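You operate a simulated robot arm through the tools that you are given. There is no shell and no other tool. Be economical: measure what you need, move in short steps, check, and stop when the job is done.

You are at the controls of a simulated robot arm. One attempt, no reset.

Task
Take the red brush and leave it on the lower middle shelf of the wash rack. Fetch the short white filter and set it on the upper middle shelf of the spares rack. Shut the wash trolley drawer. The order is free. Set down upright: short white filter.

Only the result counts: the job must be done as asked and must still hold three seconds after the hand-in. Knocking over, shifting, dropping, spilling or breaking anything else fails it.

Robot
A 7-joint arm with a two-finger parallel gripper on a trunk, on a base that drives. Base frame: it is fixed to the floor where the robot stands at the start and does not move with it; the origin is under the middle of the robot, x ahead of it, y to its left, z up; the surface under the hand at the start is at about z = 900. Units: mm, rad, N and s.
With the tool pointing down near the work surface it reaches from about 380 to 740 mm from the robot's upright axis, wherever it stands. Its first joint turns from -2.496 to 2.496 rad. Places, roughly: lower middle shelf of the wash rack [1100, -1200, 600]; red brush (5x5x24 cm) [900, 0, 1000]; short white filter [500, 2500, 750]; upper middle shelf of the spares rack [-900, -1300, 1200]; wash trolley drawer [400, -100, 800]. Payload 3 kg.
Tool frame: the origin (TCP) lies between the finger pads and is the grasp point; the fingertips stand 30 mm ahead of it; z points along the fingers, y is the line along which they close. The gripper opens to 110 mm. The fingers are 20 mm wide and 10 mm thick; the gripper's body (48 by 112 mm) begins 55 mm behind the TCP.
Orientation is told as [roll, pitch, yaw] about the base's x, y, z axes, in that order, counted from this pose: with the fingers straight down and closing along the base's y, the tool's x points along the base's -x, its y along +y and its z along -z.

Tools
- The arm moves only by the tool apply_moves. Its arguments are lists of equal length, an entry for each row: "linear": the shift along the tool's x, y, z in units of 100 mm (1.0 is 100 mm), a list of three; "turn": the turn, a rotation vector about the tool's x, y, z in units of 120 degrees (1.0 is 120 degrees), a list of three; "claw": the closure, from 0 (fully open) to 1 (shut). In form: {"linear": [[dx, dy, dz], ...], "turn": [[rx, ry, rz], ...], "claw": [claw, ...]}. A call has 1 to 12 rows; each row is the pose to reach, as a shift and turn from the pose commanded when the call began, along the tool's axes at that moment. A call with a number of a shift or a turn outside -1 to 1 is refused whole. A row lasts 0.2 s, in which the tool goes at most 50 mm and 0.15 rad; a call with a longer step from one row to the next is refused whole, and so is a gripper value outside its range. A pose out of reach is approached as far as the arm can. The call stops where the force on the tool passes 40 N (or 10 N more than at its start, if that is more) or the arm is blocked; 0.2 s more then pass. Each finger travels about 108 mm/s and halts on what it meets, pressing with about 41 N; the grip force reading is that of the motor and also rises with nothing between the fingers. The clock runs only during rows and for 0.2 s after the last one: add rows that repeat a pose to give the fingers time. The reply holds the time, the measured pose of the TCP, the force on the tool along the base axes, the opening and the grip force, in the units named above and with some noise, with the torque about the TCP (base axes, N m) and any sound that the robot's microphone picked up.
- Cameras (640 x 400 px; columns grow to the right, rows downward): "scene" is now at [146.8, -15.2, 1688.2]; the picture's right is [-0.19, -0.98, 0.00], its down [-0.84, 0.17, -0.51] and it looks along [0.50, -0.10, -0.86] (base axes); focal length 256 px, centre (320, 200). "wrist" rides on the gripper at [72, 17, -103] in the tool frame; the picture's right is [-0.23, 0.97, 0.00], its down [-0.76, -0.18, -0.62] and it looks along [-0.61, -0.14, 0.78] (tool axes); focal length 222 px, centre (320, 200). There is no depth. A picture from a camera that has moved, and an enlarged one, comes with that camera's place and axes in the base frame and with its lens.
- camera(camera): a new picture of that camera. It takes no simulated time.
- lift_body(by): slides the trunk up (or, below 0, down) by that many mm; the arm and the scene camera ride with it, the base frame stays. It gives what a move gives, with no picture.
- steer(legs): drives the robot by 1 to 6 legs, each [ahead, left, turn to the left] in mm, mm and rad, along the robot's own axes; the way and the turn of a leg run together, so that a leg with both is an arc; at most 1500 mm and 3.142 rad a leg. The arm and the cameras ride along, it lands a little off, and it stops where it bumps. It gives what a move gives.
- pan_tilt(pan, tilt): turns the head with the scene camera to pan (to the left, within 1.501 rad either way) and tilt (down, from -0.506 to 1.204), counted from straight ahead of the robot. It gives what a move gives.
- inspect(camera, box): a new picture of the part [left, top, right, bottom] of that camera's present view, enlarged. It takes no simulated time.
- job_done(): hands the job in; it is judged then, once.

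Go step by step. Nothing tells you exact positions but the pictures and the camera data: compare them with the known pose of the tool, close in by small moves and look again before you grip or let go. The budget is 165 turns and 120 pictures, counting those below and the enlarged ones. Unless the task says otherwise, let go and move clear before handing in.

The tools are called by a JSON object that holds its "op" and its "data". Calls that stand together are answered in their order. apply_moves: Moves the arm, as the interface text tells. Its arguments: {"type":"object","properties":{"linear":{"type":"array","items":{"type":"array","items":{"type":"number"}}},"turn":{"type":"array","items":{"type":"array","items":{"type":"number"}}},"claw":{"type":"array","items":{"type":"number"}}},"required":["linear","turn","claw"]} The other tools are called the same way: lift_body (by) slides the trunk up or down; steer (legs) drives the base; pan_tilt (pan, tilt) turns the head that bears the scene camera; camera (camera) takes a picture; inspect (camera, box) takes an enlarged picture of a part of a camera's view; job_done () hands the job in.

At the start:

```text
time: 0.0
tcp_pos: [758.7, 66.5, 1206.6]
tcp_rot: [0.001, 0.001, 0.001]
wrist_force: [-0.5, -0.3, 0.3]
wrist_torque: [-0.01, 0.0, -0.01]
gripper_width: 109.9
gripper_force: 0.1
trunk travel left (down, up): [-825.0, 65.0]
robot x, y, heading: [-2.5, 1.4, -0.0]
head pan, tilt: [-0.195, 1.03]
```

scene: 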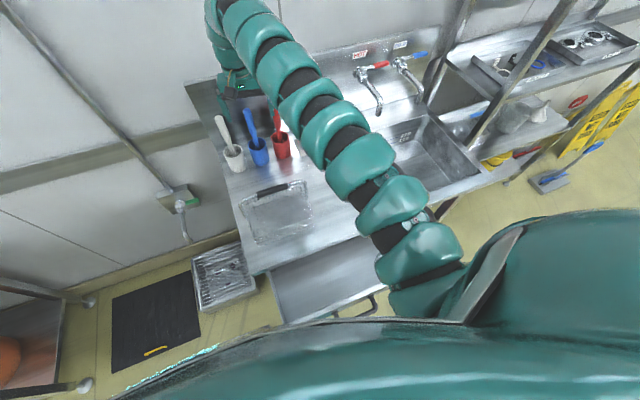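
wrist: 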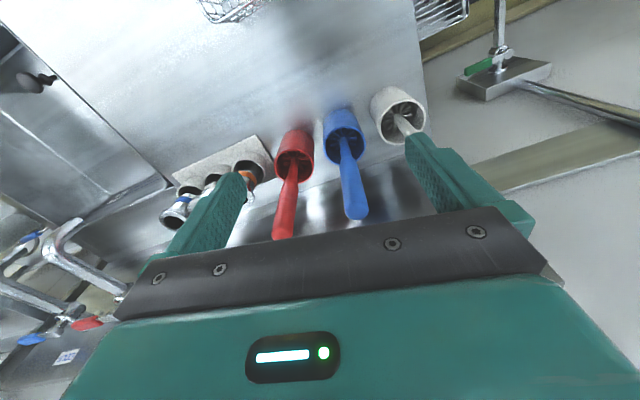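

I see a sink bench with three brushes in cups (white, blue, red), and an open drawer nearer the robot. I'll look around before acting.

{"op": "inspect", "data": {"camera": "scene", "box": [180, 60, 400, 200]}}

{"op": "inspect", "data": {"camera": "wrist", "box": [140, 60, 460, 260]}}

{"op": "inspect", "data": {"camera": "scene", "box": [180, 160, 420, 340]}}

{"op": "pan_tilt", "data": {"pan": -0.9, "tilt": 0.5}}

```text
2.86 times, centred on (290, 130) of scene
camera zoom: at [146.8, -15.2, 1688.2], right [-0.19, -0.98, 0.0], down [-0.84, 0.17, -0.51], along [0.5, -0.1, -0.86], focal length 730 px, centre (406, 400)
```

zoom: 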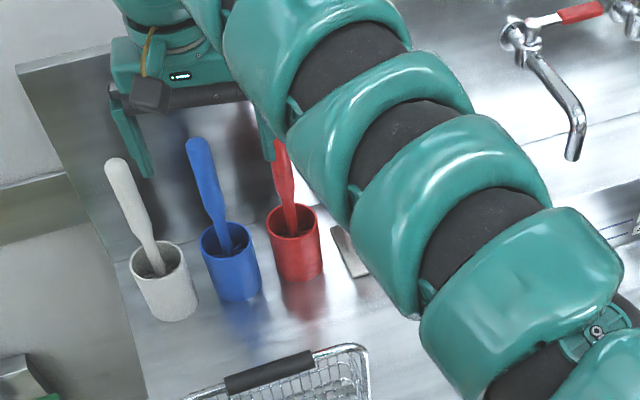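

```text
2.00 times, centred on (300, 160) of wrist
camera zoom: at [686.0, 83.1, 1308.7], right [0.23, 0.97, 0.0], down [0.76, -0.18, 0.62], along [0.61, -0.14, -0.78], focal length 444 px, centre (360, 280)
```

zoom: 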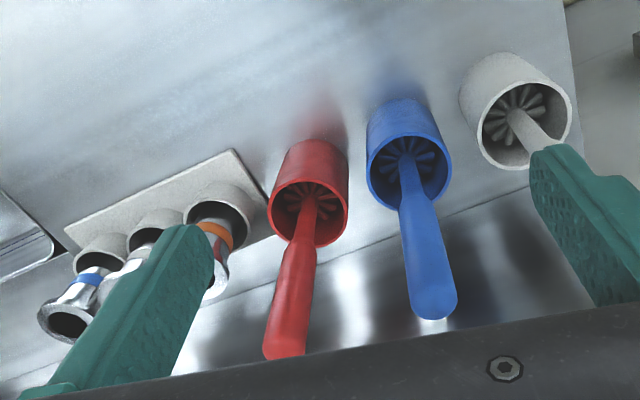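

```text
2.22 times, centred on (300, 250) of scene
camera zoom: at [146.8, -15.2, 1688.2], right [-0.19, -0.98, 0.0], down [-0.84, 0.17, -0.51], along [0.5, -0.1, -0.86], focal length 568 px, centre (364, 89)
```

zoom: 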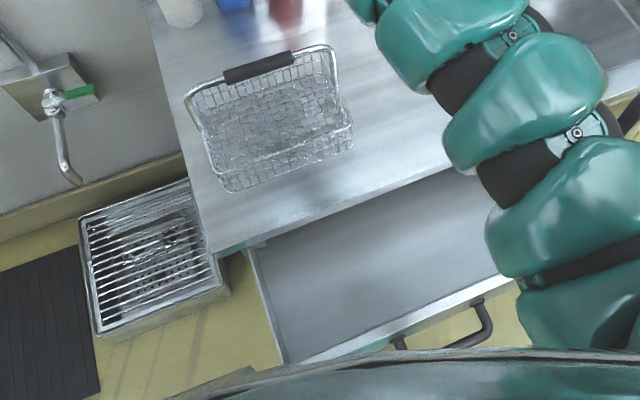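

```text
time: 1.1
tcp_pos: [757.2, 67.3, 1206.7]
tcp_rot: [0.0, 0.0, 0.001]
wrist_force: [-0.8, -0.3, 0.3]
wrist_torque: [0.0, 0.02, -0.01]
gripper_width: 110.1
gripper_force: 0.0
trunk travel left (down, up): [-825.0, 65.0]
robot x, y, heading: [-0.1, -0.4, -0.004]
head pan, tilt: [-0.901, 0.499]
```

{"op": "camera", "data": {"camera": "scene"}}

{"op": "pan_tilt", "data": {"pan": -1.5, "tilt": 0.4}}

{"op": "camera", "data": {"camera": "scene"}}

{"op": "pan_tilt", "data": {"pan": 1.4, "tilt": 0.4}}

{"op": "camera", "data": {"camera": "scene"}}

```text
114 pictures are left
camera scene: at [137.0, -73.3, 1731.4], right [-0.78, -0.62, 0.0], down [-0.3, 0.38, -0.88], along [0.55, -0.69, -0.48], focal length 256 px, centre (320, 200)
```

scene: 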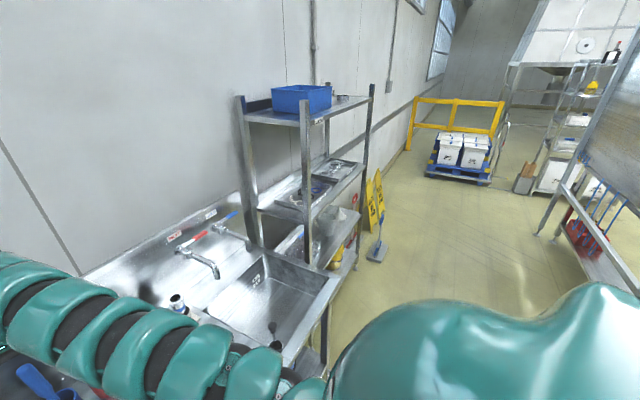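

```text
time: 2.1
tcp_pos: [757.0, 66.2, 1207.3]
tcp_rot: [-0.001, 0.0, 0.001]
wrist_force: [-0.1, 0.9, -0.2]
wrist_torque: [0.03, 0.03, -0.02]
gripper_width: 110.0
gripper_force: 0.0
trunk travel left (down, up): [-825.0, 65.0]
robot x, y, heading: [0.7, 1.6, -0.001]
head pan, tilt: [-1.499, 0.4]
```

```text
113 pictures are left
camera scene: at [87.1, -94.5, 1740.6], right [-1.0, -0.07, 0.0], down [-0.03, 0.39, -0.92], along [0.07, -0.92, -0.39], focal length 256 px, centre (320, 200)
```

scene: 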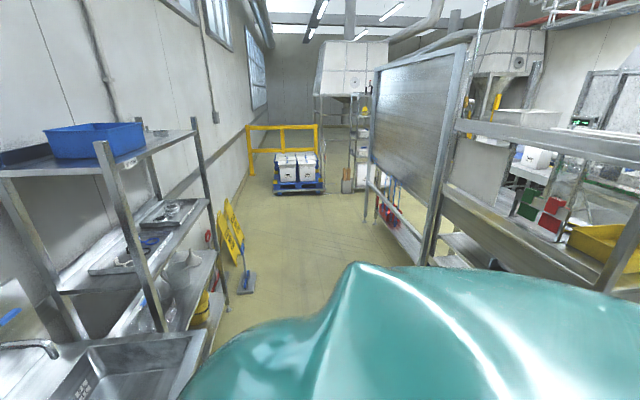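

```text
time: 4.6
tcp_pos: [758.1, 66.9, 1206.4]
tcp_rot: [0.001, 0.0, -0.001]
wrist_force: [-0.4, 0.7, 0.4]
wrist_torque: [-0.01, -0.03, 0.0]
gripper_width: 110.2
gripper_force: 0.0
trunk travel left (down, up): [-825.0, 65.0]
robot x, y, heading: [-3.8, 0.8, 0.001]
head pan, tilt: [1.4, 0.4]
```

```text
112 pictures are left
camera scene: at [96.2, 89.2, 1740.6], right [0.99, -0.17, 0.0], down [-0.07, -0.38, -0.92], along [0.16, 0.91, -0.39], focal length 256 px, centre (320, 200)
```

scene: 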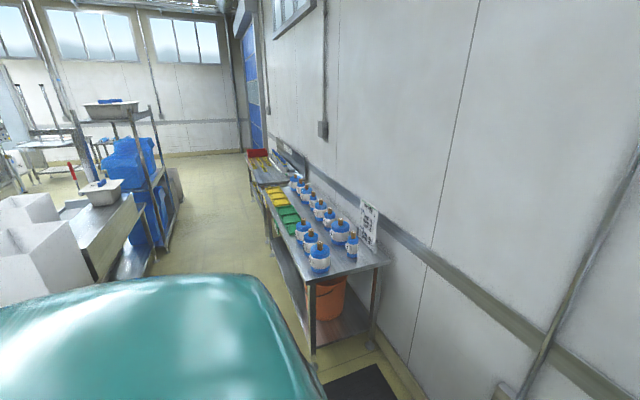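

The wash rack is to the right with several shelves, and a table with white/blue bottles stands to the left. Zooming on both.

{"op": "inspect", "data": {"camera": "scene", "box": [230, 140, 400, 290]}}

{"op": "pan_tilt", "data": {"pan": -1.1, "tilt": 0.6}}

{"op": "inspect", "data": {"camera": "scene", "box": [130, 60, 400, 360]}}

```text
2.67 times, centred on (315, 215) of scene
camera zoom: at [96.2, 89.2, 1740.6], right [0.99, -0.17, 0.0], down [-0.07, -0.38, -0.92], along [0.16, 0.91, -0.39], focal length 682 px, centre (333, 160)
```

zoom: 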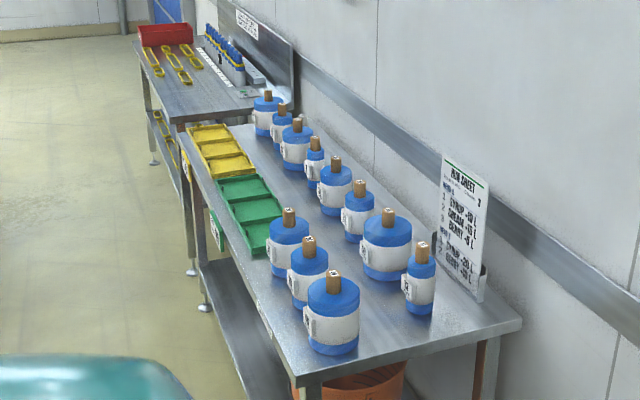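

```text
time: 6.9
tcp_pos: [756.8, 66.9, 1205.3]
tcp_rot: [0.0, 0.0, -0.001]
wrist_force: [-0.4, 0.1, 0.6]
wrist_torque: [0.03, 0.01, 0.0]
gripper_width: 110.0
gripper_force: 0.1
trunk travel left (down, up): [-825.0, 65.0]
robot x, y, heading: [-3.3, -1.3, 0.002]
head pan, tilt: [-1.1, 0.6]
```

```text
1.33 times, centred on (265, 210) of scene
camera zoom: at [120.5, -80.8, 1722.3], right [-0.89, -0.45, 0.0], down [-0.26, 0.5, -0.83], along [0.37, -0.73, -0.56], focal length 341 px, centre (393, 187)
```

zoom: 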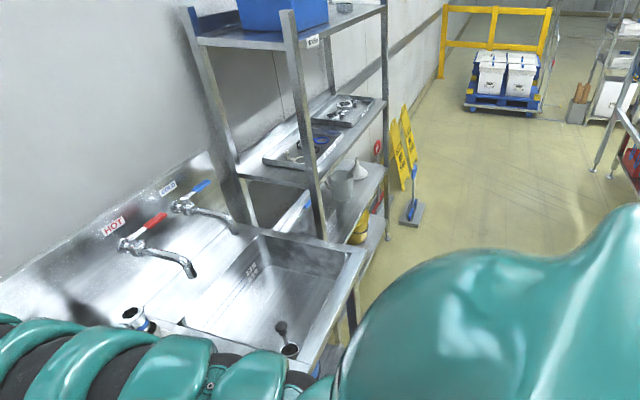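

The bench front sits about x≈400 and the drawer sticks out to x≈255. I'll back off to have arm room for pushing the drawer shut, then look.

{"op": "pan_tilt", "data": {"pan": -0.2, "tilt": 0.9}}

{"op": "steer", "data": {"legs": [[-300, 0, 0]]}}

{"op": "camera", "data": {"camera": "scene"}}

{"op": "camera", "data": {"camera": "wrist"}}

```text
time: 8.1
tcp_pos: [757.4, 67.2, 1205.9]
tcp_rot: [0.0, 0.0, 0.001]
wrist_force: [0.4, -0.4, -0.7]
wrist_torque: [0.0, 0.01, 0.01]
gripper_width: 109.9
gripper_force: 0.1
trunk travel left (down, up): [-825.0, 65.0]
robot x, y, heading: [-2.4, -2.2, -0.001]
head pan, tilt: [-0.201, 0.901]
```

```text
time: 10.1
tcp_pos: [452.9, 68.6, 1207.2]
tcp_rot: [0.0, -0.002, 0.004]
wrist_force: [-0.1, -0.4, 0.2]
wrist_torque: [0.02, 0.0, 0.01]
gripper_width: 109.9
gripper_force: 0.1
trunk travel left (down, up): [-825.0, 65.0]
robot x, y, heading: [-303.4, 1.4, 0.003]
head pan, tilt: [-0.201, 0.901]
```

```text
109 pictures are left
camera scene: at [-150.5, -17.2, 1697.7], right [-0.2, -0.98, 0.0], down [-0.77, 0.15, -0.62], along [0.61, -0.12, -0.78], focal length 256 px, centre (320, 200)
```

scene: 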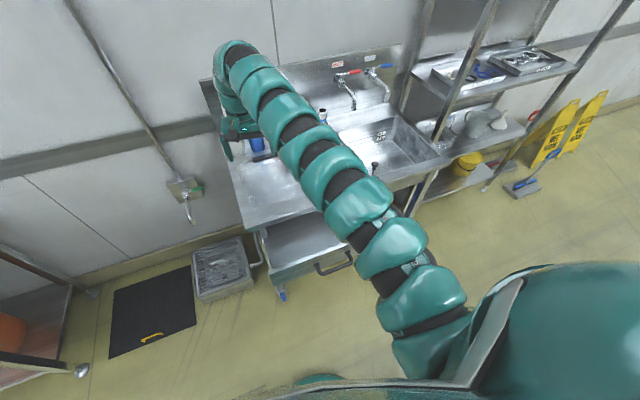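

```text
108 pictures are left
camera wrist: at [381.1, 84.5, 1309.3], right [0.22, 0.97, 0.0], down [0.76, -0.18, 0.62], along [0.61, -0.14, -0.78], focal length 222 px, centre (320, 200)
```

wrist: 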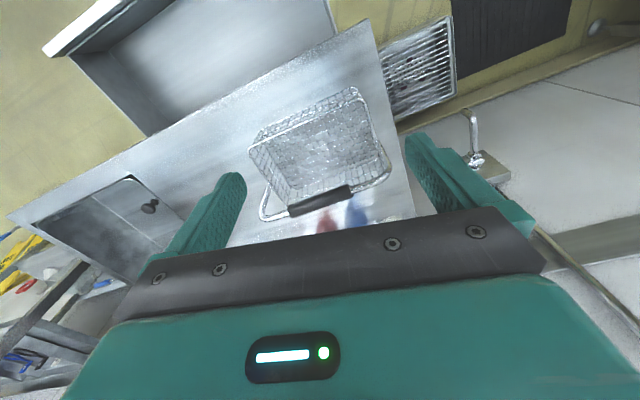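

The drawer is now in clear view. Zooming for its front and handle.

{"op": "inspect", "data": {"camera": "scene", "box": [210, 170, 402, 310]}}

{"op": "inspect", "data": {"camera": "wrist", "box": [0, 0, 420, 230]}}

```text
2.86 times, centred on (306, 240) of scene
camera zoom: at [-150.5, -17.2, 1697.7], right [-0.2, -0.98, 0.0], down [-0.77, 0.15, -0.62], along [0.61, -0.12, -0.78], focal length 730 px, centre (360, 86)
```

zoom: 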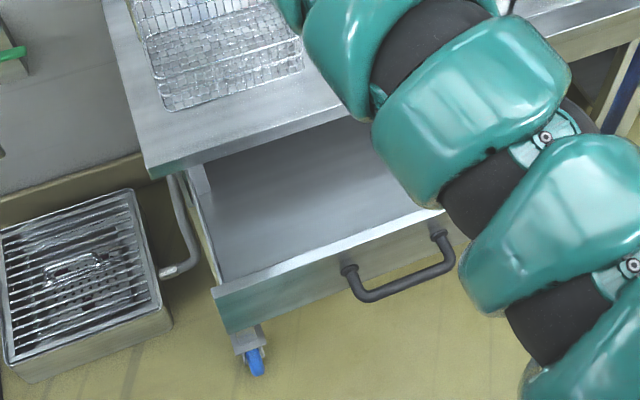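

```text
1.52 times, centred on (210, 115) of wrist
camera zoom: at [381.1, 84.5, 1309.3], right [0.22, 0.97, 0.0], down [0.76, -0.18, 0.62], along [0.61, -0.14, -0.78], focal length 338 px, centre (488, 330)
```

zoom: 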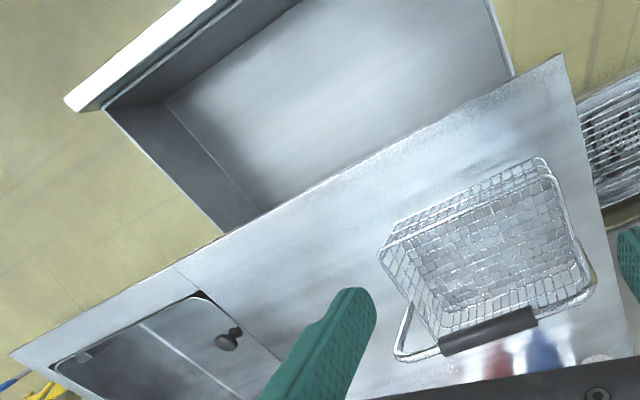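

The bench is turned about 0.17 rad; the drawer's handle is near (230,-150,~795). I'll retract the arm, align the base with the bench, and come down in front of the handle.

{"op": "apply_moves", "data": {"linear": [[0.5, 0, 0], [1, 0, 0], [1, 0, 0]], "turn": [[0, 0, 0], [0, 0, 0], [0, 0, 0]], "claw": [0.5, 1, 1]}}

{"op": "apply_moves", "data": {"linear": [[0.5, 0, 0], [1, 0, 0], [1, 0, 0]], "turn": [[0, 0, 0], [0, 0, 0], [0, 0, 0]], "claw": [1, 1, 1]}}

{"op": "steer", "data": {"legs": [[-90, -325, 0], [0, 0, 0.17]]}}

{"op": "camera", "data": {"camera": "scene"}}

```text
time: 10.9
tcp_pos: [355.3, 69.6, 1207.4]
tcp_rot: [0.001, -0.001, 0.003]
wrist_force: [0.3, 0.0, -0.2]
wrist_torque: [-0.01, 0.02, -0.01]
gripper_width: 0.1
gripper_force: 37.5
trunk travel left (down, up): [-825.0, 65.0]
robot x, y, heading: [-304.2, 1.2, -0.001]
head pan, tilt: [-0.201, 0.901]
```

```text
time: 11.7
tcp_pos: [355.2, 70.0, 1207.2]
tcp_rot: [-0.001, 0.001, 0.003]
wrist_force: [0.2, 0.1, -0.1]
wrist_torque: [0.02, -0.02, -0.02]
gripper_width: 0.1
gripper_force: 37.7
out of reach, approached as far as the arm can: row 1, 2, 3
trunk travel left (down, up): [-825.0, 65.0]
robot x, y, heading: [-303.1, 1.3, 0.004]
head pan, tilt: [-0.201, 0.901]
```

```text
time: 13.8
tcp_pos: [288.2, -265.3, 1219.0]
tcp_rot: [0.009, -0.02, -0.105]
wrist_force: [-0.7, -0.7, -0.3]
wrist_torque: [0.05, -0.04, 0.04]
gripper_width: 0.0
gripper_force: 37.5
trunk travel left (down, up): [-825.0, 65.0]
robot x, y, heading: [-373.7, -274.9, -0.056]
head pan, tilt: [-0.201, 0.901]
stopped in leg 1: the robot was blocked; the commanded pose is now the measured one
```

```text
105 pictures are left
camera scene: at [-211.8, -305.5, 1697.2], right [-0.25, -0.97, 0.0], down [-0.76, 0.2, -0.62], along [0.6, -0.15, -0.79], focal length 256 px, centre (320, 200)
```

scene: 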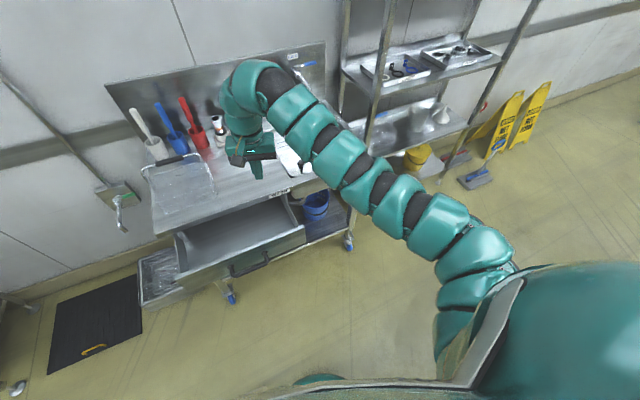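

The base was blocked; I need to see what is on the right/behind.

{"op": "pan_tilt", "data": {"pan": -1.5, "tilt": 0.7}}

{"op": "camera", "data": {"camera": "scene"}}

{"op": "pan_tilt", "data": {"pan": 1.5, "tilt": 0.7}}

{"op": "camera", "data": {"camera": "scene"}}

```text
time: 15.3
tcp_pos: [284.5, -253.9, 1215.8]
tcp_rot: [0.0, -0.012, -0.083]
wrist_force: [0.0, -0.6, 0.0]
wrist_torque: [-0.03, -0.02, -0.02]
gripper_width: 0.0
gripper_force: 37.8
trunk travel left (down, up): [-825.0, 65.0]
robot x, y, heading: [-370.1, -275.6, -0.053]
head pan, tilt: [-1.499, 0.7]
```

```text
104 pictures are left
camera scene: at [-283.9, -367.2, 1713.8], right [-1.0, -0.02, 0.0], down [-0.02, 0.64, -0.76], along [0.01, -0.76, -0.64], focal length 256 px, centre (320, 200)
```

scene: 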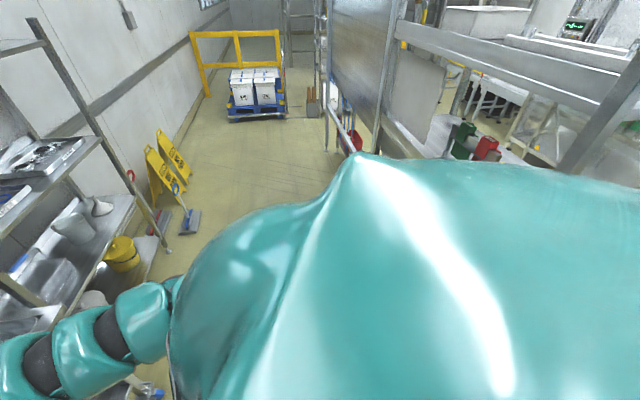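

```text
time: 17.9
tcp_pos: [283.6, -254.9, 1216.7]
tcp_rot: [0.001, -0.013, -0.085]
wrist_force: [0.9, 0.8, 0.1]
wrist_torque: [0.0, 0.02, -0.02]
gripper_width: 0.0
gripper_force: 37.7
trunk travel left (down, up): [-825.0, 65.0]
robot x, y, heading: [-376.5, -273.5, -0.055]
head pan, tilt: [1.499, 0.7]
```

```text
103 pictures are left
camera scene: at [-274.4, -197.8, 1713.8], right [0.99, -0.12, 0.0], down [-0.08, -0.64, -0.76], along [0.09, 0.76, -0.64], focal length 256 px, centre (320, 200)
```

scene: 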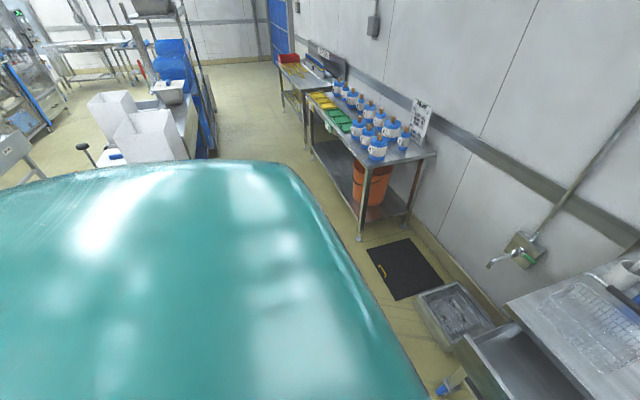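

The rear-right corner seems to have touched the rack behind. I'll ease forward-left, clear of it, then bring the arm down and in.

{"op": "steer", "data": {"legs": [[40, 150, 0.055]]}}

{"op": "pan_tilt", "data": {"pan": -0.1, "tilt": 0.95}}

{"op": "camera", "data": {"camera": "scene"}}

```text
time: 19.3
tcp_pos: [314.7, -55.5, 1216.2]
tcp_rot: [-0.003, -0.012, -0.005]
wrist_force: [0.0, 0.6, -0.5]
wrist_torque: [-0.06, -0.01, 0.03]
gripper_width: 0.0
gripper_force: 37.1
trunk travel left (down, up): [-825.0, 65.0]
robot x, y, heading: [-336.2, -123.5, 0.014]
head pan, tilt: [1.499, 0.7]
```

```text
time: 21.0
tcp_pos: [313.3, -57.7, 1215.4]
tcp_rot: [0.0, -0.01, -0.009]
wrist_force: [0.6, 0.4, -0.2]
wrist_torque: [0.02, 0.01, 0.04]
gripper_width: 0.2
gripper_force: 37.4
trunk travel left (down, up): [-825.0, 65.0]
robot x, y, heading: [-333.1, -119.8, 0.005]
head pan, tilt: [-0.099, 0.949]
```

```text
102 pictures are left
camera scene: at [-180.7, -132.0, 1693.9], right [-0.09, -1.0, 0.0], down [-0.81, 0.08, -0.58], along [0.58, -0.05, -0.81], focal length 256 px, centre (320, 200)
```

scene: 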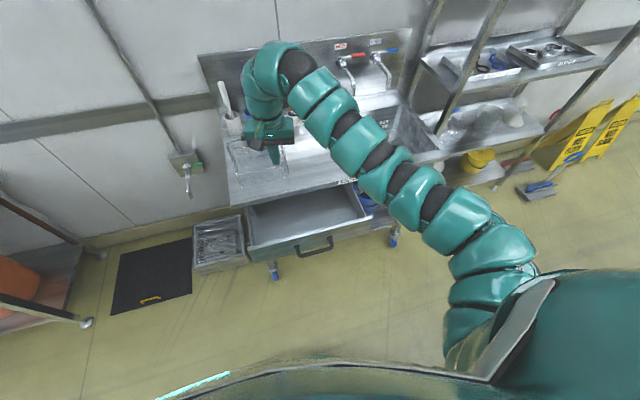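

Lowering the arm diagonally toward the spot in front of the handle.

{"op": "apply_moves", "data": {"linear": [[0, -0.3, 0.33], [0, -0.6, 0.66], [0, -0.9, 1]], "turn": [[0, 0, 0], [0, 0, 0], [0, 0, 0]], "claw": [1, 1, 1]}}

{"op": "apply_moves", "data": {"linear": [[0.34, 0, 0.33], [0.67, 0, 0.66], [1, 0, 1]], "turn": [[0, 0, 0], [0, 0, 0], [0, 0, 0]], "claw": [1, 1, 1]}}

{"op": "camera", "data": {"camera": "scene"}}

```text
time: 21.8
tcp_pos: [314.6, -56.5, 1216.2]
tcp_rot: [-0.002, -0.011, -0.008]
wrist_force: [1.1, 0.4, 0.0]
wrist_torque: [-0.01, 0.0, 0.02]
gripper_width: 0.0
gripper_force: 37.8
out of reach, approached as far as the arm can: row 1, 2, 3
trunk travel left (down, up): [-825.0, 65.0]
robot x, y, heading: [-335.4, -122.2, -0.001]
head pan, tilt: [-0.099, 0.949]
```

```text
time: 22.6
tcp_pos: [313.7, -56.8, 1215.1]
tcp_rot: [-0.002, -0.009, -0.007]
wrist_force: [-0.8, 0.9, -0.7]
wrist_torque: [-0.02, 0.02, 0.0]
gripper_width: 0.0
gripper_force: 37.5
out of reach, approached as far as the arm can: row 1, 2, 3
trunk travel left (down, up): [-825.0, 65.0]
robot x, y, heading: [-334.4, -124.7, 0.006]
head pan, tilt: [-0.099, 0.949]
```

```text
101 pictures are left
camera scene: at [-180.7, -132.0, 1693.9], right [-0.09, -1.0, 0.0], down [-0.81, 0.08, -0.58], along [0.58, -0.05, -0.81], focal length 256 px, centre (320, 200)
```

scene: 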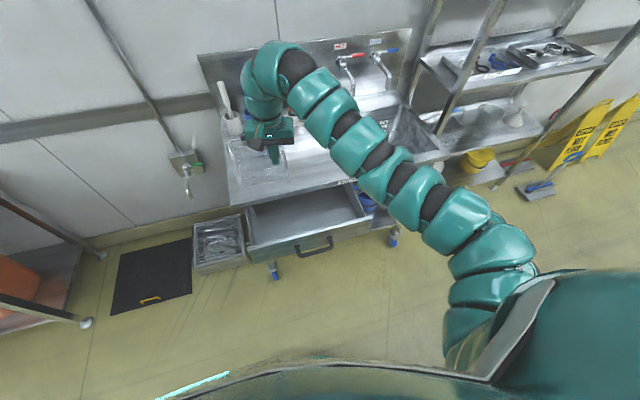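

The arm seems stuck at a limit of this configuration; testing single directions.

{"op": "apply_moves", "data": {"linear": [[0, 0, 0.3]], "turn": [[0, 0, 0]], "claw": [1]}}

{"op": "apply_moves", "data": {"linear": [[-0.3, 0, 0]], "turn": [[0, 0, 0]], "claw": [1]}}

{"op": "apply_moves", "data": {"linear": [[0, -0.3, 0]], "turn": [[0, 0, 0]], "claw": [1]}}

```text
time: 23.0
tcp_pos: [314.1, -57.9, 1215.9]
tcp_rot: [-0.003, -0.009, -0.007]
wrist_force: [0.0, 0.3, -0.1]
wrist_torque: [-0.01, -0.03, 0.03]
gripper_width: 0.0
gripper_force: 37.9
out of reach, approached as far as the arm can: row 1
trunk travel left (down, up): [-825.0, 65.0]
robot x, y, heading: [-333.9, -125.9, 0.009]
head pan, tilt: [-0.099, 0.949]
```

```text
time: 23.4
tcp_pos: [344.1, -54.8, 1214.9]
tcp_rot: [-0.003, -0.012, -0.004]
wrist_force: [0.3, -0.3, -0.6]
wrist_torque: [-0.03, 0.02, -0.01]
gripper_width: 0.0
gripper_force: 37.2
trunk travel left (down, up): [-825.0, 65.0]
robot x, y, heading: [-333.8, -125.3, 0.004]
head pan, tilt: [-0.099, 0.949]
```

```text
time: 23.8
tcp_pos: [343.3, -87.6, 1216.7]
tcp_rot: [-0.001, -0.012, -0.006]
wrist_force: [-0.3, 0.2, -0.5]
wrist_torque: [0.0, 0.0, 0.0]
gripper_width: 0.0
gripper_force: 38.3
trunk travel left (down, up): [-825.0, 65.0]
robot x, y, heading: [-331.6, -122.6, 0.004]
head pan, tilt: [-0.099, 0.949]
```

{"op": "apply_moves", "data": {"linear": [[0, 0, 0.4], [0, 0, 0.8], [0, 0, 1]], "turn": [[0, 0, 0], [0, 0, 0], [0, 0, 0]], "claw": [1, 1, 1]}}

{"op": "apply_moves", "data": {"linear": [[-0.4, 0, 0], [-0.8, 0, 0]], "turn": [[0, 0, 0], [0, 0, 0]], "claw": [1, 1]}}

{"op": "apply_moves", "data": {"linear": [[0, 0, 0.4], [0, 0, 0.8], [0, 0, 1]], "turn": [[0, 0, 0], [0, 0, 0], [0, 0, 0]], "claw": [1, 1, 1]}}

```text
time: 24.6
tcp_pos: [342.6, -86.8, 1117.5]
tcp_rot: [-0.002, -0.012, -0.006]
wrist_force: [0.4, -0.2, -0.4]
wrist_torque: [0.03, 0.0, -0.01]
gripper_width: 0.1
gripper_force: 37.9
trunk travel left (down, up): [-825.0, 65.0]
robot x, y, heading: [-334.8, -123.2, 0.004]
head pan, tilt: [-0.099, 0.949]
```

```text
time: 25.2
tcp_pos: [423.7, -88.9, 1118.0]
tcp_rot: [-0.001, -0.013, -0.008]
wrist_force: [0.1, 0.9, -1.0]
wrist_torque: [-0.03, -0.01, 0.01]
gripper_width: 0.0
gripper_force: 37.8
trunk travel left (down, up): [-825.0, 65.0]
robot x, y, heading: [-335.9, -125.1, 0.002]
head pan, tilt: [-0.099, 0.949]
```

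```text
time: 26.0
tcp_pos: [424.6, -85.8, 1017.3]
tcp_rot: [0.0, -0.01, -0.008]
wrist_force: [-0.6, -0.4, -0.9]
wrist_torque: [-0.02, 0.01, 0.02]
gripper_width: 0.1
gripper_force: 38.0
trunk travel left (down, up): [-825.0, 65.0]
robot x, y, heading: [-333.2, -125.8, 0.006]
head pan, tilt: [-0.099, 0.949]
```

Lower now works; retracting.

{"op": "apply_moves", "data": {"linear": [[0.45, -0.2, 0], [0.9, -0.4, 0], [1, -0.4, 0]], "turn": [[0, 0, 0], [0, 0, 0], [0, 0, 0]], "claw": [1, 1, 1]}}

{"op": "apply_moves", "data": {"linear": [[0.45, -0.15, 0], [0.9, -0.3, 0], [1, -0.3, 0]], "turn": [[0, 0, 0], [0, 0, 0], [0, 0, 0]], "claw": [1, 1, 1]}}

{"op": "apply_moves", "data": {"linear": [[0.45, 0, 0], [0.9, 0, 0], [1, 0, 0]], "turn": [[0, 0, 0], [0, 0, 0], [0, 0, 0]], "claw": [1, 1, 1]}}

{"op": "camera", "data": {"camera": "scene"}}

```text
time: 26.8
tcp_pos: [324.1, -128.5, 1015.7]
tcp_rot: [0.001, -0.011, -0.008]
wrist_force: [0.5, -0.6, 0.7]
wrist_torque: [0.01, 0.01, 0.03]
gripper_width: 0.0
gripper_force: 37.5
trunk travel left (down, up): [-825.0, 65.0]
robot x, y, heading: [-333.0, -122.7, 0.005]
head pan, tilt: [-0.099, 0.949]
```

```text
time: 27.6
tcp_pos: [222.7, -156.6, 1015.2]
tcp_rot: [0.0, -0.011, -0.007]
wrist_force: [0.2, -0.1, 0.4]
wrist_torque: [-0.02, 0.02, 0.03]
gripper_width: 0.0
gripper_force: 37.3
trunk travel left (down, up): [-825.0, 65.0]
robot x, y, heading: [-331.2, -125.5, 0.005]
head pan, tilt: [-0.099, 0.949]
```

```text
time: 28.4
tcp_pos: [120.8, -155.6, 1014.0]
tcp_rot: [-0.003, -0.013, -0.006]
wrist_force: [0.0, -0.4, -0.8]
wrist_torque: [0.01, 0.01, 0.0]
gripper_width: 0.0
gripper_force: 37.7
trunk travel left (down, up): [-825.0, 65.0]
robot x, y, heading: [-333.5, -125.7, 0.002]
head pan, tilt: [-0.099, 0.949]
```

```text
100 pictures are left
camera scene: at [-180.6, -132.0, 1693.9], right [-0.09, -1.0, 0.0], down [-0.81, 0.08, -0.58], along [0.58, -0.05, -0.81], focal length 256 px, centre (320, 200)
```

scene: 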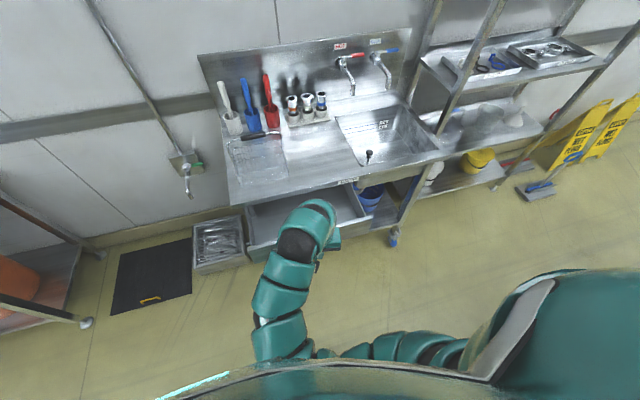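

Clear view; now lowering the trunk so that the fingers are at handle height.

{"op": "lift_body", "data": {"by": -218}}

{"op": "camera", "data": {"camera": "scene"}}

{"op": "camera", "data": {"camera": "wrist"}}

```text
time: 30.7
tcp_pos: [121.3, -155.1, 794.9]
tcp_rot: [-0.001, -0.012, -0.006]
wrist_force: [0.4, 0.1, 0.2]
wrist_torque: [0.02, 0.01, 0.0]
gripper_width: 0.0
gripper_force: 38.1
trunk travel left (down, up): [-607.0, 283.0]
robot x, y, heading: [-336.2, -122.8, 0.007]
head pan, tilt: [-0.099, 0.949]
```

```text
99 pictures are left
camera scene: at [-180.9, -132.0, 1476.0], right [-0.09, -1.0, 0.0], down [-0.81, 0.08, -0.58], along [0.58, -0.05, -0.81], focal length 256 px, centre (320, 200)
```

scene: 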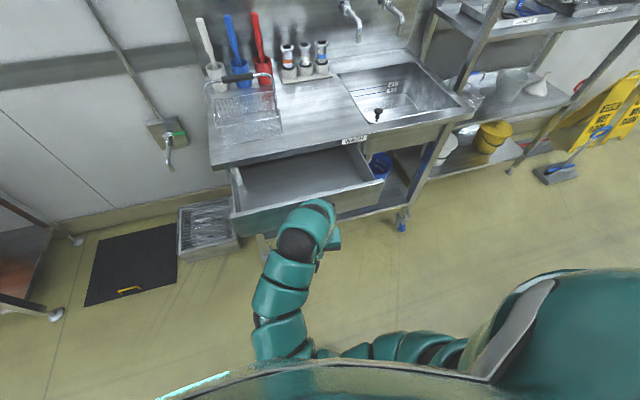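

```text
98 pictures are left
camera wrist: at [48.6, -138.7, 897.1], right [0.23, 0.97, 0.0], down [0.75, -0.18, 0.63], along [0.61, -0.15, -0.77], focal length 222 px, centre (320, 200)
```

wrist: 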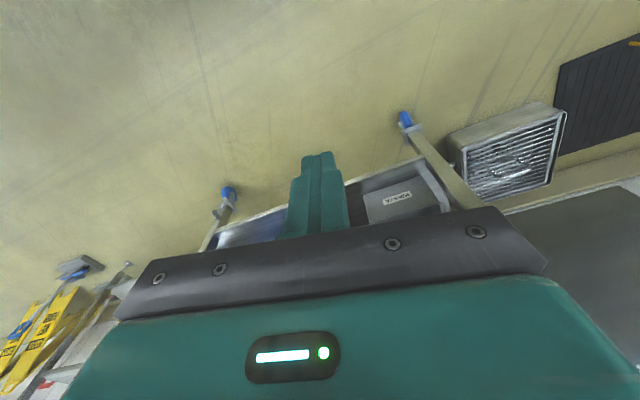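

Pushing forward slowly along the drawer's direction.

{"op": "apply_moves", "data": {"linear": [[-0.2, 0.03, 0], [-0.4, 0.06, 0], [-0.6, 0.09, 0], [-0.8, 0.13, 0], [-0.98, 0.16, 0]], "turn": [[0, 0, 0], [0, 0, 0], [0, 0, 0], [0, 0, 0], [0, 0, 0]], "claw": [1, 1, 1, 1, 1]}}

{"op": "camera", "data": {"camera": "scene"}}

```text
time: 31.9
tcp_pos: [220.6, -140.7, 797.0]
tcp_rot: [-0.002, -0.012, -0.006]
wrist_force: [1.3, 0.4, -0.2]
wrist_torque: [-0.01, -0.02, 0.0]
gripper_width: 0.0
gripper_force: 37.3
trunk travel left (down, up): [-607.0, 283.0]
robot x, y, heading: [-333.0, -118.8, 0.008]
head pan, tilt: [-0.099, 0.949]
```

```text
97 pictures are left
camera scene: at [-180.4, -132.0, 1475.9], right [-0.09, -1.0, 0.0], down [-0.81, 0.08, -0.58], along [0.58, -0.05, -0.81], focal length 256 px, centre (320, 200)
```

scene: 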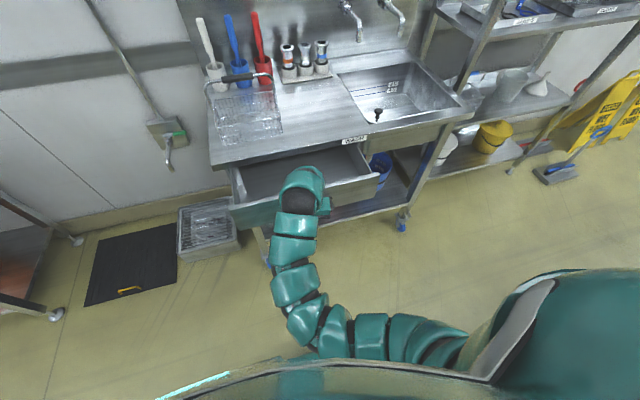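

{"op": "apply_moves", "data": {"linear": [[-0.2, 0.03, 0], [-0.4, 0.06, 0], [-0.6, 0.09, 0], [-0.8, 0.13, 0], [-0.98, 0.16, 0]], "turn": [[0, 0, 0], [0, 0, 0], [0, 0, 0], [0, 0, 0], [0, 0, 0]], "claw": [1, 1, 1, 1, 1]}}

{"op": "camera", "data": {"camera": "scene"}}

```text
time: 33.1
tcp_pos: [317.1, -124.6, 798.0]
tcp_rot: [-0.002, -0.008, -0.007]
wrist_force: [0.4, 0.3, 0.5]
wrist_torque: [0.03, 0.03, 0.03]
gripper_width: 0.0
gripper_force: 37.8
trunk travel left (down, up): [-607.0, 283.0]
robot x, y, heading: [-334.4, -125.4, 0.005]
head pan, tilt: [-0.099, 0.949]
```

```text
96 pictures are left
camera scene: at [-180.3, -132.2, 1475.9], right [-0.09, -1.0, 0.0], down [-0.81, 0.08, -0.58], along [0.58, -0.05, -0.81], focal length 256 px, centre (320, 200)
```

scene: 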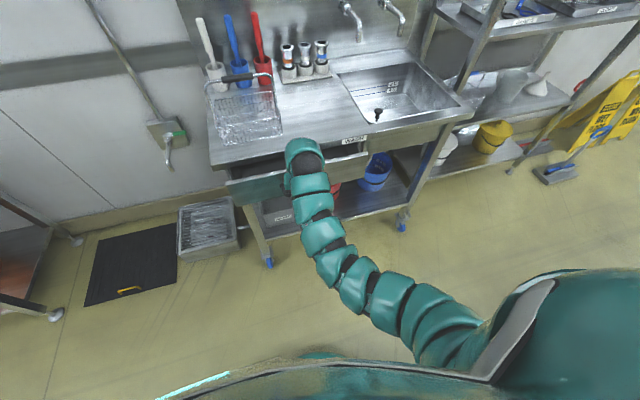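

The drawer slides in; continuing.

{"op": "apply_moves", "data": {"linear": [[-0.15, 0.025, 0], [-0.3, 0.05, 0], [-0.45, 0.075, 0], [-0.6, 0.1, 0], [-0.75, 0.125, 0], [-0.9, 0.15, 0]], "turn": [[0, 0, 0], [0, 0, 0], [0, 0, 0], [0, 0, 0], [0, 0, 0], [0, 0, 0]], "claw": [1, 1, 1, 1, 1, 1]}}

{"op": "camera", "data": {"camera": "scene"}}

```text
time: 34.3
tcp_pos: [381.1, -113.5, 796.1]
tcp_rot: [-0.006, 0.013, -0.004]
wrist_force: [-23.3, -5.6, 9.9]
wrist_torque: [0.15, -0.23, 0.25]
gripper_width: 0.0
gripper_force: 38.1
trunk travel left (down, up): [-607.0, 283.0]
robot x, y, heading: [-335.4, -128.6, 0.003]
head pan, tilt: [-0.099, 0.949]
stopped in row 6: the force on the tool passed its limit at 57 N (the readings are from after the stop); the commanded pose is now the measured one
```

```text
95 pictures are left
camera scene: at [-185.6, -133.0, 1476.7], right [-0.09, -1.0, 0.0], down [-0.81, 0.08, -0.58], along [0.58, -0.05, -0.81], focal length 256 px, centre (320, 200)
```

scene: 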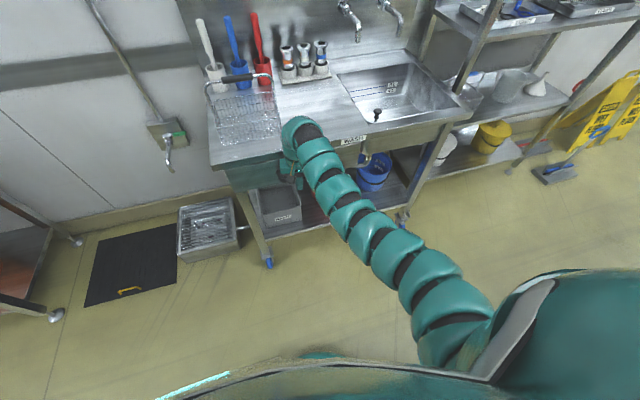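

Drawer looks shut against its stop. Withdraw a little, then check it and measure the brushes.

{"op": "apply_moves", "data": {"linear": [[0.4, 0, 0], [0.8, 0, 0]], "turn": [[0, 0, 0], [0, 0, 0]], "claw": [1, 1]}}

{"op": "inspect", "data": {"camera": "scene", "box": [190, 110, 400, 240]}}

{"op": "inspect", "data": {"camera": "scene", "box": [180, 0, 350, 110]}}

{"op": "lift_body", "data": {"by": 283}}

{"op": "inspect", "data": {"camera": "scene", "box": [180, 40, 350, 150]}}

```text
time: 34.9
tcp_pos: [303.3, -112.5, 792.6]
tcp_rot: [-0.003, 0.009, -0.004]
wrist_force: [0.4, -0.1, 0.0]
wrist_torque: [-0.04, 0.05, 0.01]
gripper_width: 0.0
gripper_force: 38.1
trunk travel left (down, up): [-607.0, 283.0]
robot x, y, heading: [-337.2, -121.7, 0.006]
head pan, tilt: [-0.099, 0.949]
```

```text
3.05 times, centred on (295, 175) of scene
camera zoom: at [-181.2, -130.9, 1475.9], right [-0.09, -1.0, 0.0], down [-0.81, 0.08, -0.58], along [0.58, -0.06, -0.81], focal length 779 px, centre (396, 276)
```

zoom: 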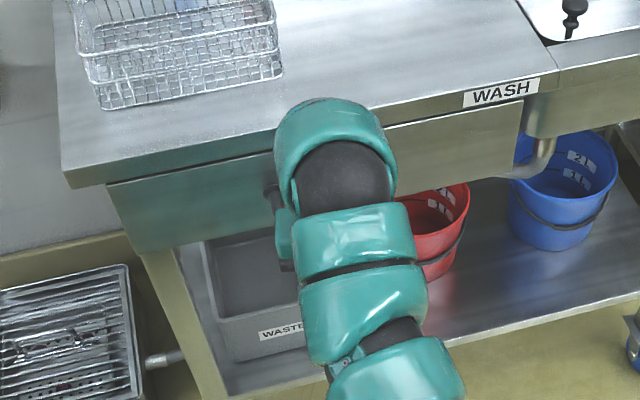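

```text
3.64 times, centred on (265, 55) of scene
camera zoom: at [-181.2, -130.9, 1475.9], right [-0.09, -1.0, 0.0], down [-0.81, 0.08, -0.58], along [0.58, -0.06, -0.81], focal length 929 px, centre (520, 727)
```

zoom: 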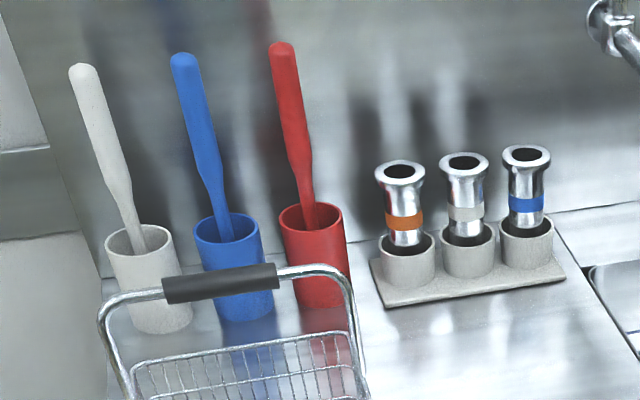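

```text
time: 37.8
tcp_pos: [304.3, -114.4, 1076.5]
tcp_rot: [-0.006, 0.009, -0.006]
wrist_force: [-0.3, 0.1, -0.5]
wrist_torque: [0.02, -0.01, -0.02]
gripper_width: 0.3
gripper_force: 37.7
trunk travel left (down, up): [-890.0, 0.0]
robot x, y, heading: [-333.7, -124.4, 0.011]
head pan, tilt: [-0.099, 0.949]
```

```text
3.64 times, centred on (265, 95) of scene
camera zoom: at [-181.1, -132.3, 1758.9], right [-0.09, -1.0, 0.0], down [-0.81, 0.08, -0.58], along [0.58, -0.05, -0.81], focal length 929 px, centre (520, 582)
```

zoom: 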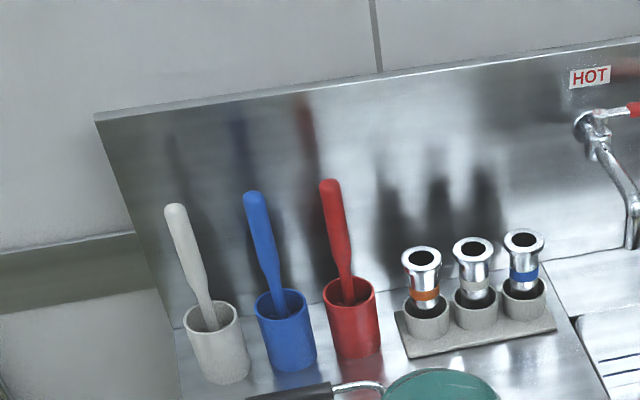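

Drawer is shut. Red brush tip is about (853,-3,1138), handle nearly vertical, neighbours ~88 mm apart. Raise and extend the arm, then drive over.

{"op": "apply_moves", "data": {"linear": [[0, 0, -0.4], [0, 0, -0.8], [0, 0, -1]], "turn": [[0, 0, 0], [0, 0, 0], [0, 0, 0]], "claw": [0.6, 0.36, 0.36]}}

{"op": "apply_moves", "data": {"linear": [[-0.4, 0, -0.2], [-0.8, 0, -0.4], [-1, 0, -0.5]], "turn": [[0, 0, 0], [0, 0, 0], [0, 0, 0]], "claw": [0.36, 0.36, 0.36]}}

{"op": "steer", "data": {"legs": [[330, 110, 0]]}}

{"op": "camera", "data": {"camera": "wrist"}}

{"op": "camera", "data": {"camera": "scene"}}

```text
time: 38.6
tcp_pos: [328.2, -105.9, 1127.6]
tcp_rot: [-0.006, 0.01, -0.005]
wrist_force: [0.1, -0.5, -0.4]
wrist_torque: [0.02, -0.03, 0.01]
gripper_width: 70.3
gripper_force: 0.0
out of reach, approached as far as the arm can: row 1, 2, 3
trunk travel left (down, up): [-890.0, 0.0]
robot x, y, heading: [-329.1, -125.6, 0.001]
head pan, tilt: [-0.099, 0.949]
```

```text
time: 39.4
tcp_pos: [428.3, -104.9, 1175.1]
tcp_rot: [-0.005, 0.013, -0.006]
wrist_force: [0.3, 0.0, -0.3]
wrist_torque: [-0.02, 0.01, -0.01]
gripper_width: 70.3
gripper_force: 0.0
trunk travel left (down, up): [-890.0, 0.0]
robot x, y, heading: [-333.8, -124.6, 0.005]
head pan, tilt: [-0.099, 0.949]
```

```text
time: 41.7
tcp_pos: [760.8, 11.3, 1175.1]
tcp_rot: [-0.005, 0.01, 0.0]
wrist_force: [-0.5, -0.2, 0.3]
wrist_torque: [-0.04, 0.02, -0.02]
gripper_width: 70.5
gripper_force: 0.0
trunk travel left (down, up): [-890.0, 0.0]
robot x, y, heading: [0.9, -11.2, 0.007]
head pan, tilt: [-0.099, 0.949]
```

```text
91 pictures are left
camera wrist: at [690.7, 27.1, 1278.5], right [0.23, 0.97, -0.01], down [0.77, -0.17, 0.62], along [0.6, -0.14, -0.79], focal length 222 px, centre (320, 200)
```

wrist: 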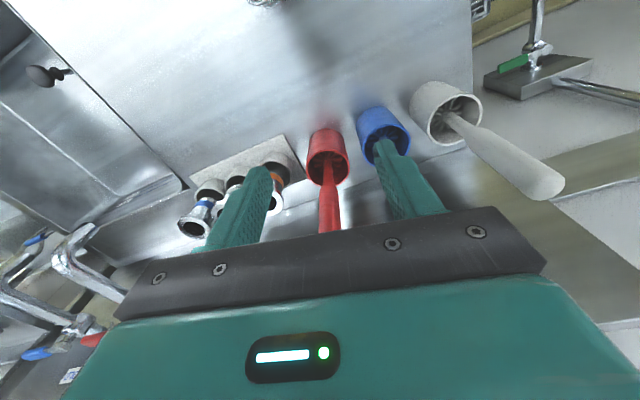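

```text
90 pictures are left
camera scene: at [151.6, -19.9, 1758.9], right [-0.09, -1.0, 0.0], down [-0.81, 0.07, -0.58], along [0.58, -0.05, -0.81], focal length 256 px, centre (320, 200)
```

scene: 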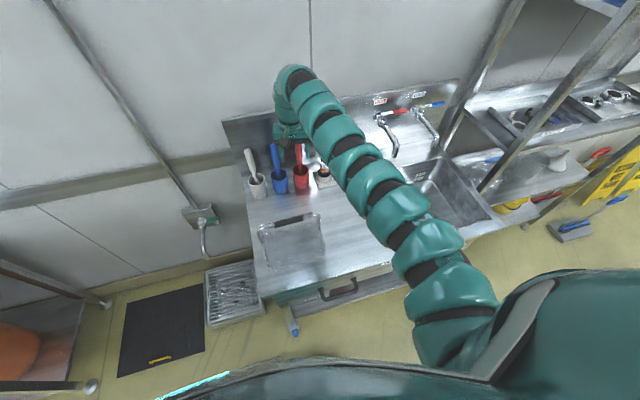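

Fingers straddle the red handle's line. Driving ahead in a short step, shifting slightly right.

{"op": "steer", "data": {"legs": [[60, -13, 0]]}}

{"op": "camera", "data": {"camera": "wrist"}}

{"op": "inspect", "data": {"camera": "scene", "box": [200, 60, 400, 220]}}

```text
time: 42.6
tcp_pos: [822.5, -2.2, 1173.6]
tcp_rot: [-0.004, 0.011, 0.002]
wrist_force: [0.3, -0.4, 0.1]
wrist_torque: [0.02, 0.02, 0.03]
gripper_width: 70.4
gripper_force: 0.2
trunk travel left (down, up): [-890.0, 0.0]
robot x, y, heading: [59.1, -25.2, 0.009]
head pan, tilt: [-0.099, 0.949]
```

```text
89 pictures are left
camera wrist: at [752.8, 14.0, 1277.5], right [0.23, 0.97, -0.01], down [0.77, -0.17, 0.62], along [0.6, -0.14, -0.79], focal length 222 px, centre (320, 200)
```

wrist: 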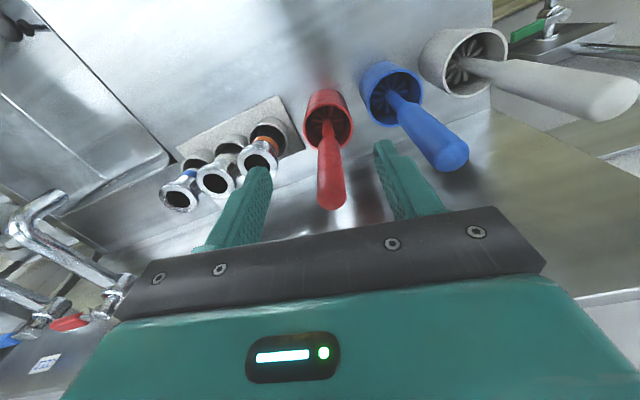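

```text
2.50 times, centred on (300, 140) of scene
camera zoom: at [214.2, -33.0, 1758.6], right [-0.09, -1.0, 0.0], down [-0.81, 0.07, -0.58], along [0.58, -0.05, -0.81], focal length 639 px, centre (370, 350)
```

zoom: 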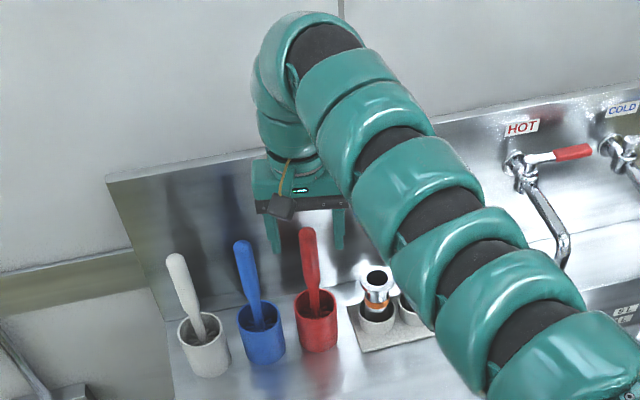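

Tip is around (857,0,1133). Driving 33 mm more, then descending with the fingers around the handle.

{"op": "steer", "data": {"legs": [[34, 1, 0]]}}

{"op": "apply_moves", "data": {"linear": [[0, 0, 0.2], [0, 0, 0.4]], "turn": [[0, 0, 0], [0, 0, 0]], "claw": [0.36, 0.36]}}

{"op": "camera", "data": {"camera": "wrist"}}

{"op": "inspect", "data": {"camera": "scene", "box": [200, 60, 400, 220]}}

```text
time: 43.5
tcp_pos: [855.6, -0.8, 1175.2]
tcp_rot: [-0.004, 0.011, 0.003]
wrist_force: [0.5, -0.3, 0.6]
wrist_torque: [0.0, 0.03, -0.02]
gripper_width: 70.5
gripper_force: 0.1
trunk travel left (down, up): [-890.0, 0.0]
robot x, y, heading: [92.0, -24.6, 0.011]
head pan, tilt: [-0.099, 0.949]
```

```text
time: 44.1
tcp_pos: [856.0, -1.0, 1135.3]
tcp_rot: [-0.006, 0.011, 0.001]
wrist_force: [0.0, -0.2, -0.6]
wrist_torque: [0.04, 0.0, -0.01]
gripper_width: 70.5
gripper_force: 0.1
trunk travel left (down, up): [-890.0, 0.0]
robot x, y, heading: [91.2, -23.6, 0.009]
head pan, tilt: [-0.099, 0.949]
```

```text
87 pictures are left
camera wrist: at [786.3, 15.2, 1238.5], right [0.23, 0.97, -0.01], down [0.77, -0.17, 0.62], along [0.6, -0.15, -0.79], focal length 222 px, centre (320, 200)
```

wrist: 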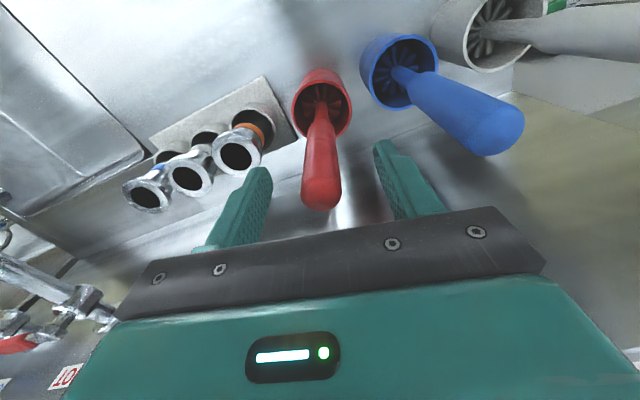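

```text
2.50 times, centred on (300, 140) of scene
camera zoom: at [246.8, -31.1, 1758.7], right [-0.09, -1.0, 0.0], down [-0.81, 0.07, -0.58], along [0.58, -0.05, -0.81], focal length 639 px, centre (370, 350)
```

zoom: 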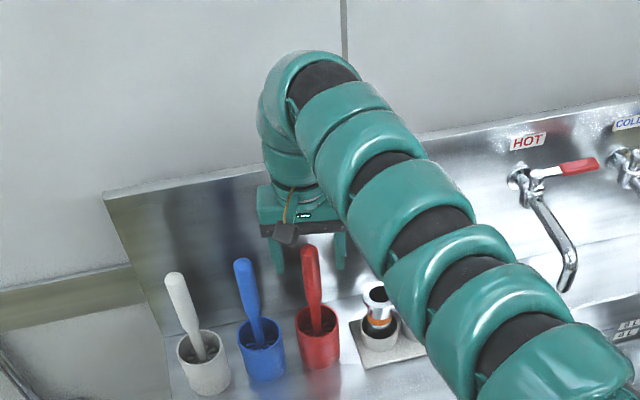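

The handle tip is right at the TCP's ray. Descending 32 mm and closing.

{"op": "apply_moves", "data": {"linear": [[0, 0, 0.16], [0, 0, 0.32], [0, 0, 0.32], [0, 0, 0.32], [0, 0, 0.32], [0, 0, 0.32]], "turn": [[0, 0, 0], [0, 0, 0], [0, 0, 0], [0, 0, 0], [0, 0, 0], [0, 0, 0]], "claw": [0.36, 0.36, 0.6, 0.8, 1, 1]}}

{"op": "camera", "data": {"camera": "wrist"}}

```text
time: 45.5
tcp_pos: [854.4, -2.2, 1103.6]
tcp_rot: [-0.006, 0.01, 0.002]
wrist_force: [-0.7, 0.3, 0.2]
wrist_torque: [-0.13, -0.03, 0.0]
gripper_width: 23.4
gripper_force: 40.8
trunk travel left (down, up): [-890.0, 0.0]
robot x, y, heading: [93.4, -24.5, 0.013]
head pan, tilt: [-0.099, 0.949]
```

```text
85 pictures are left
camera wrist: at [783.9, 13.8, 1206.7], right [0.23, 0.97, -0.01], down [0.77, -0.17, 0.62], along [0.6, -0.15, -0.79], focal length 222 px, centre (320, 200)
```

wrist: 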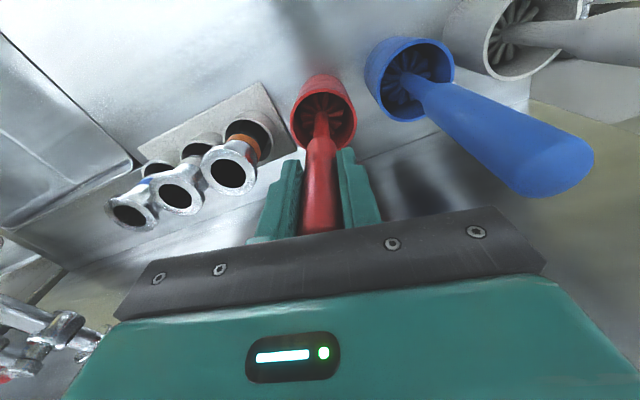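

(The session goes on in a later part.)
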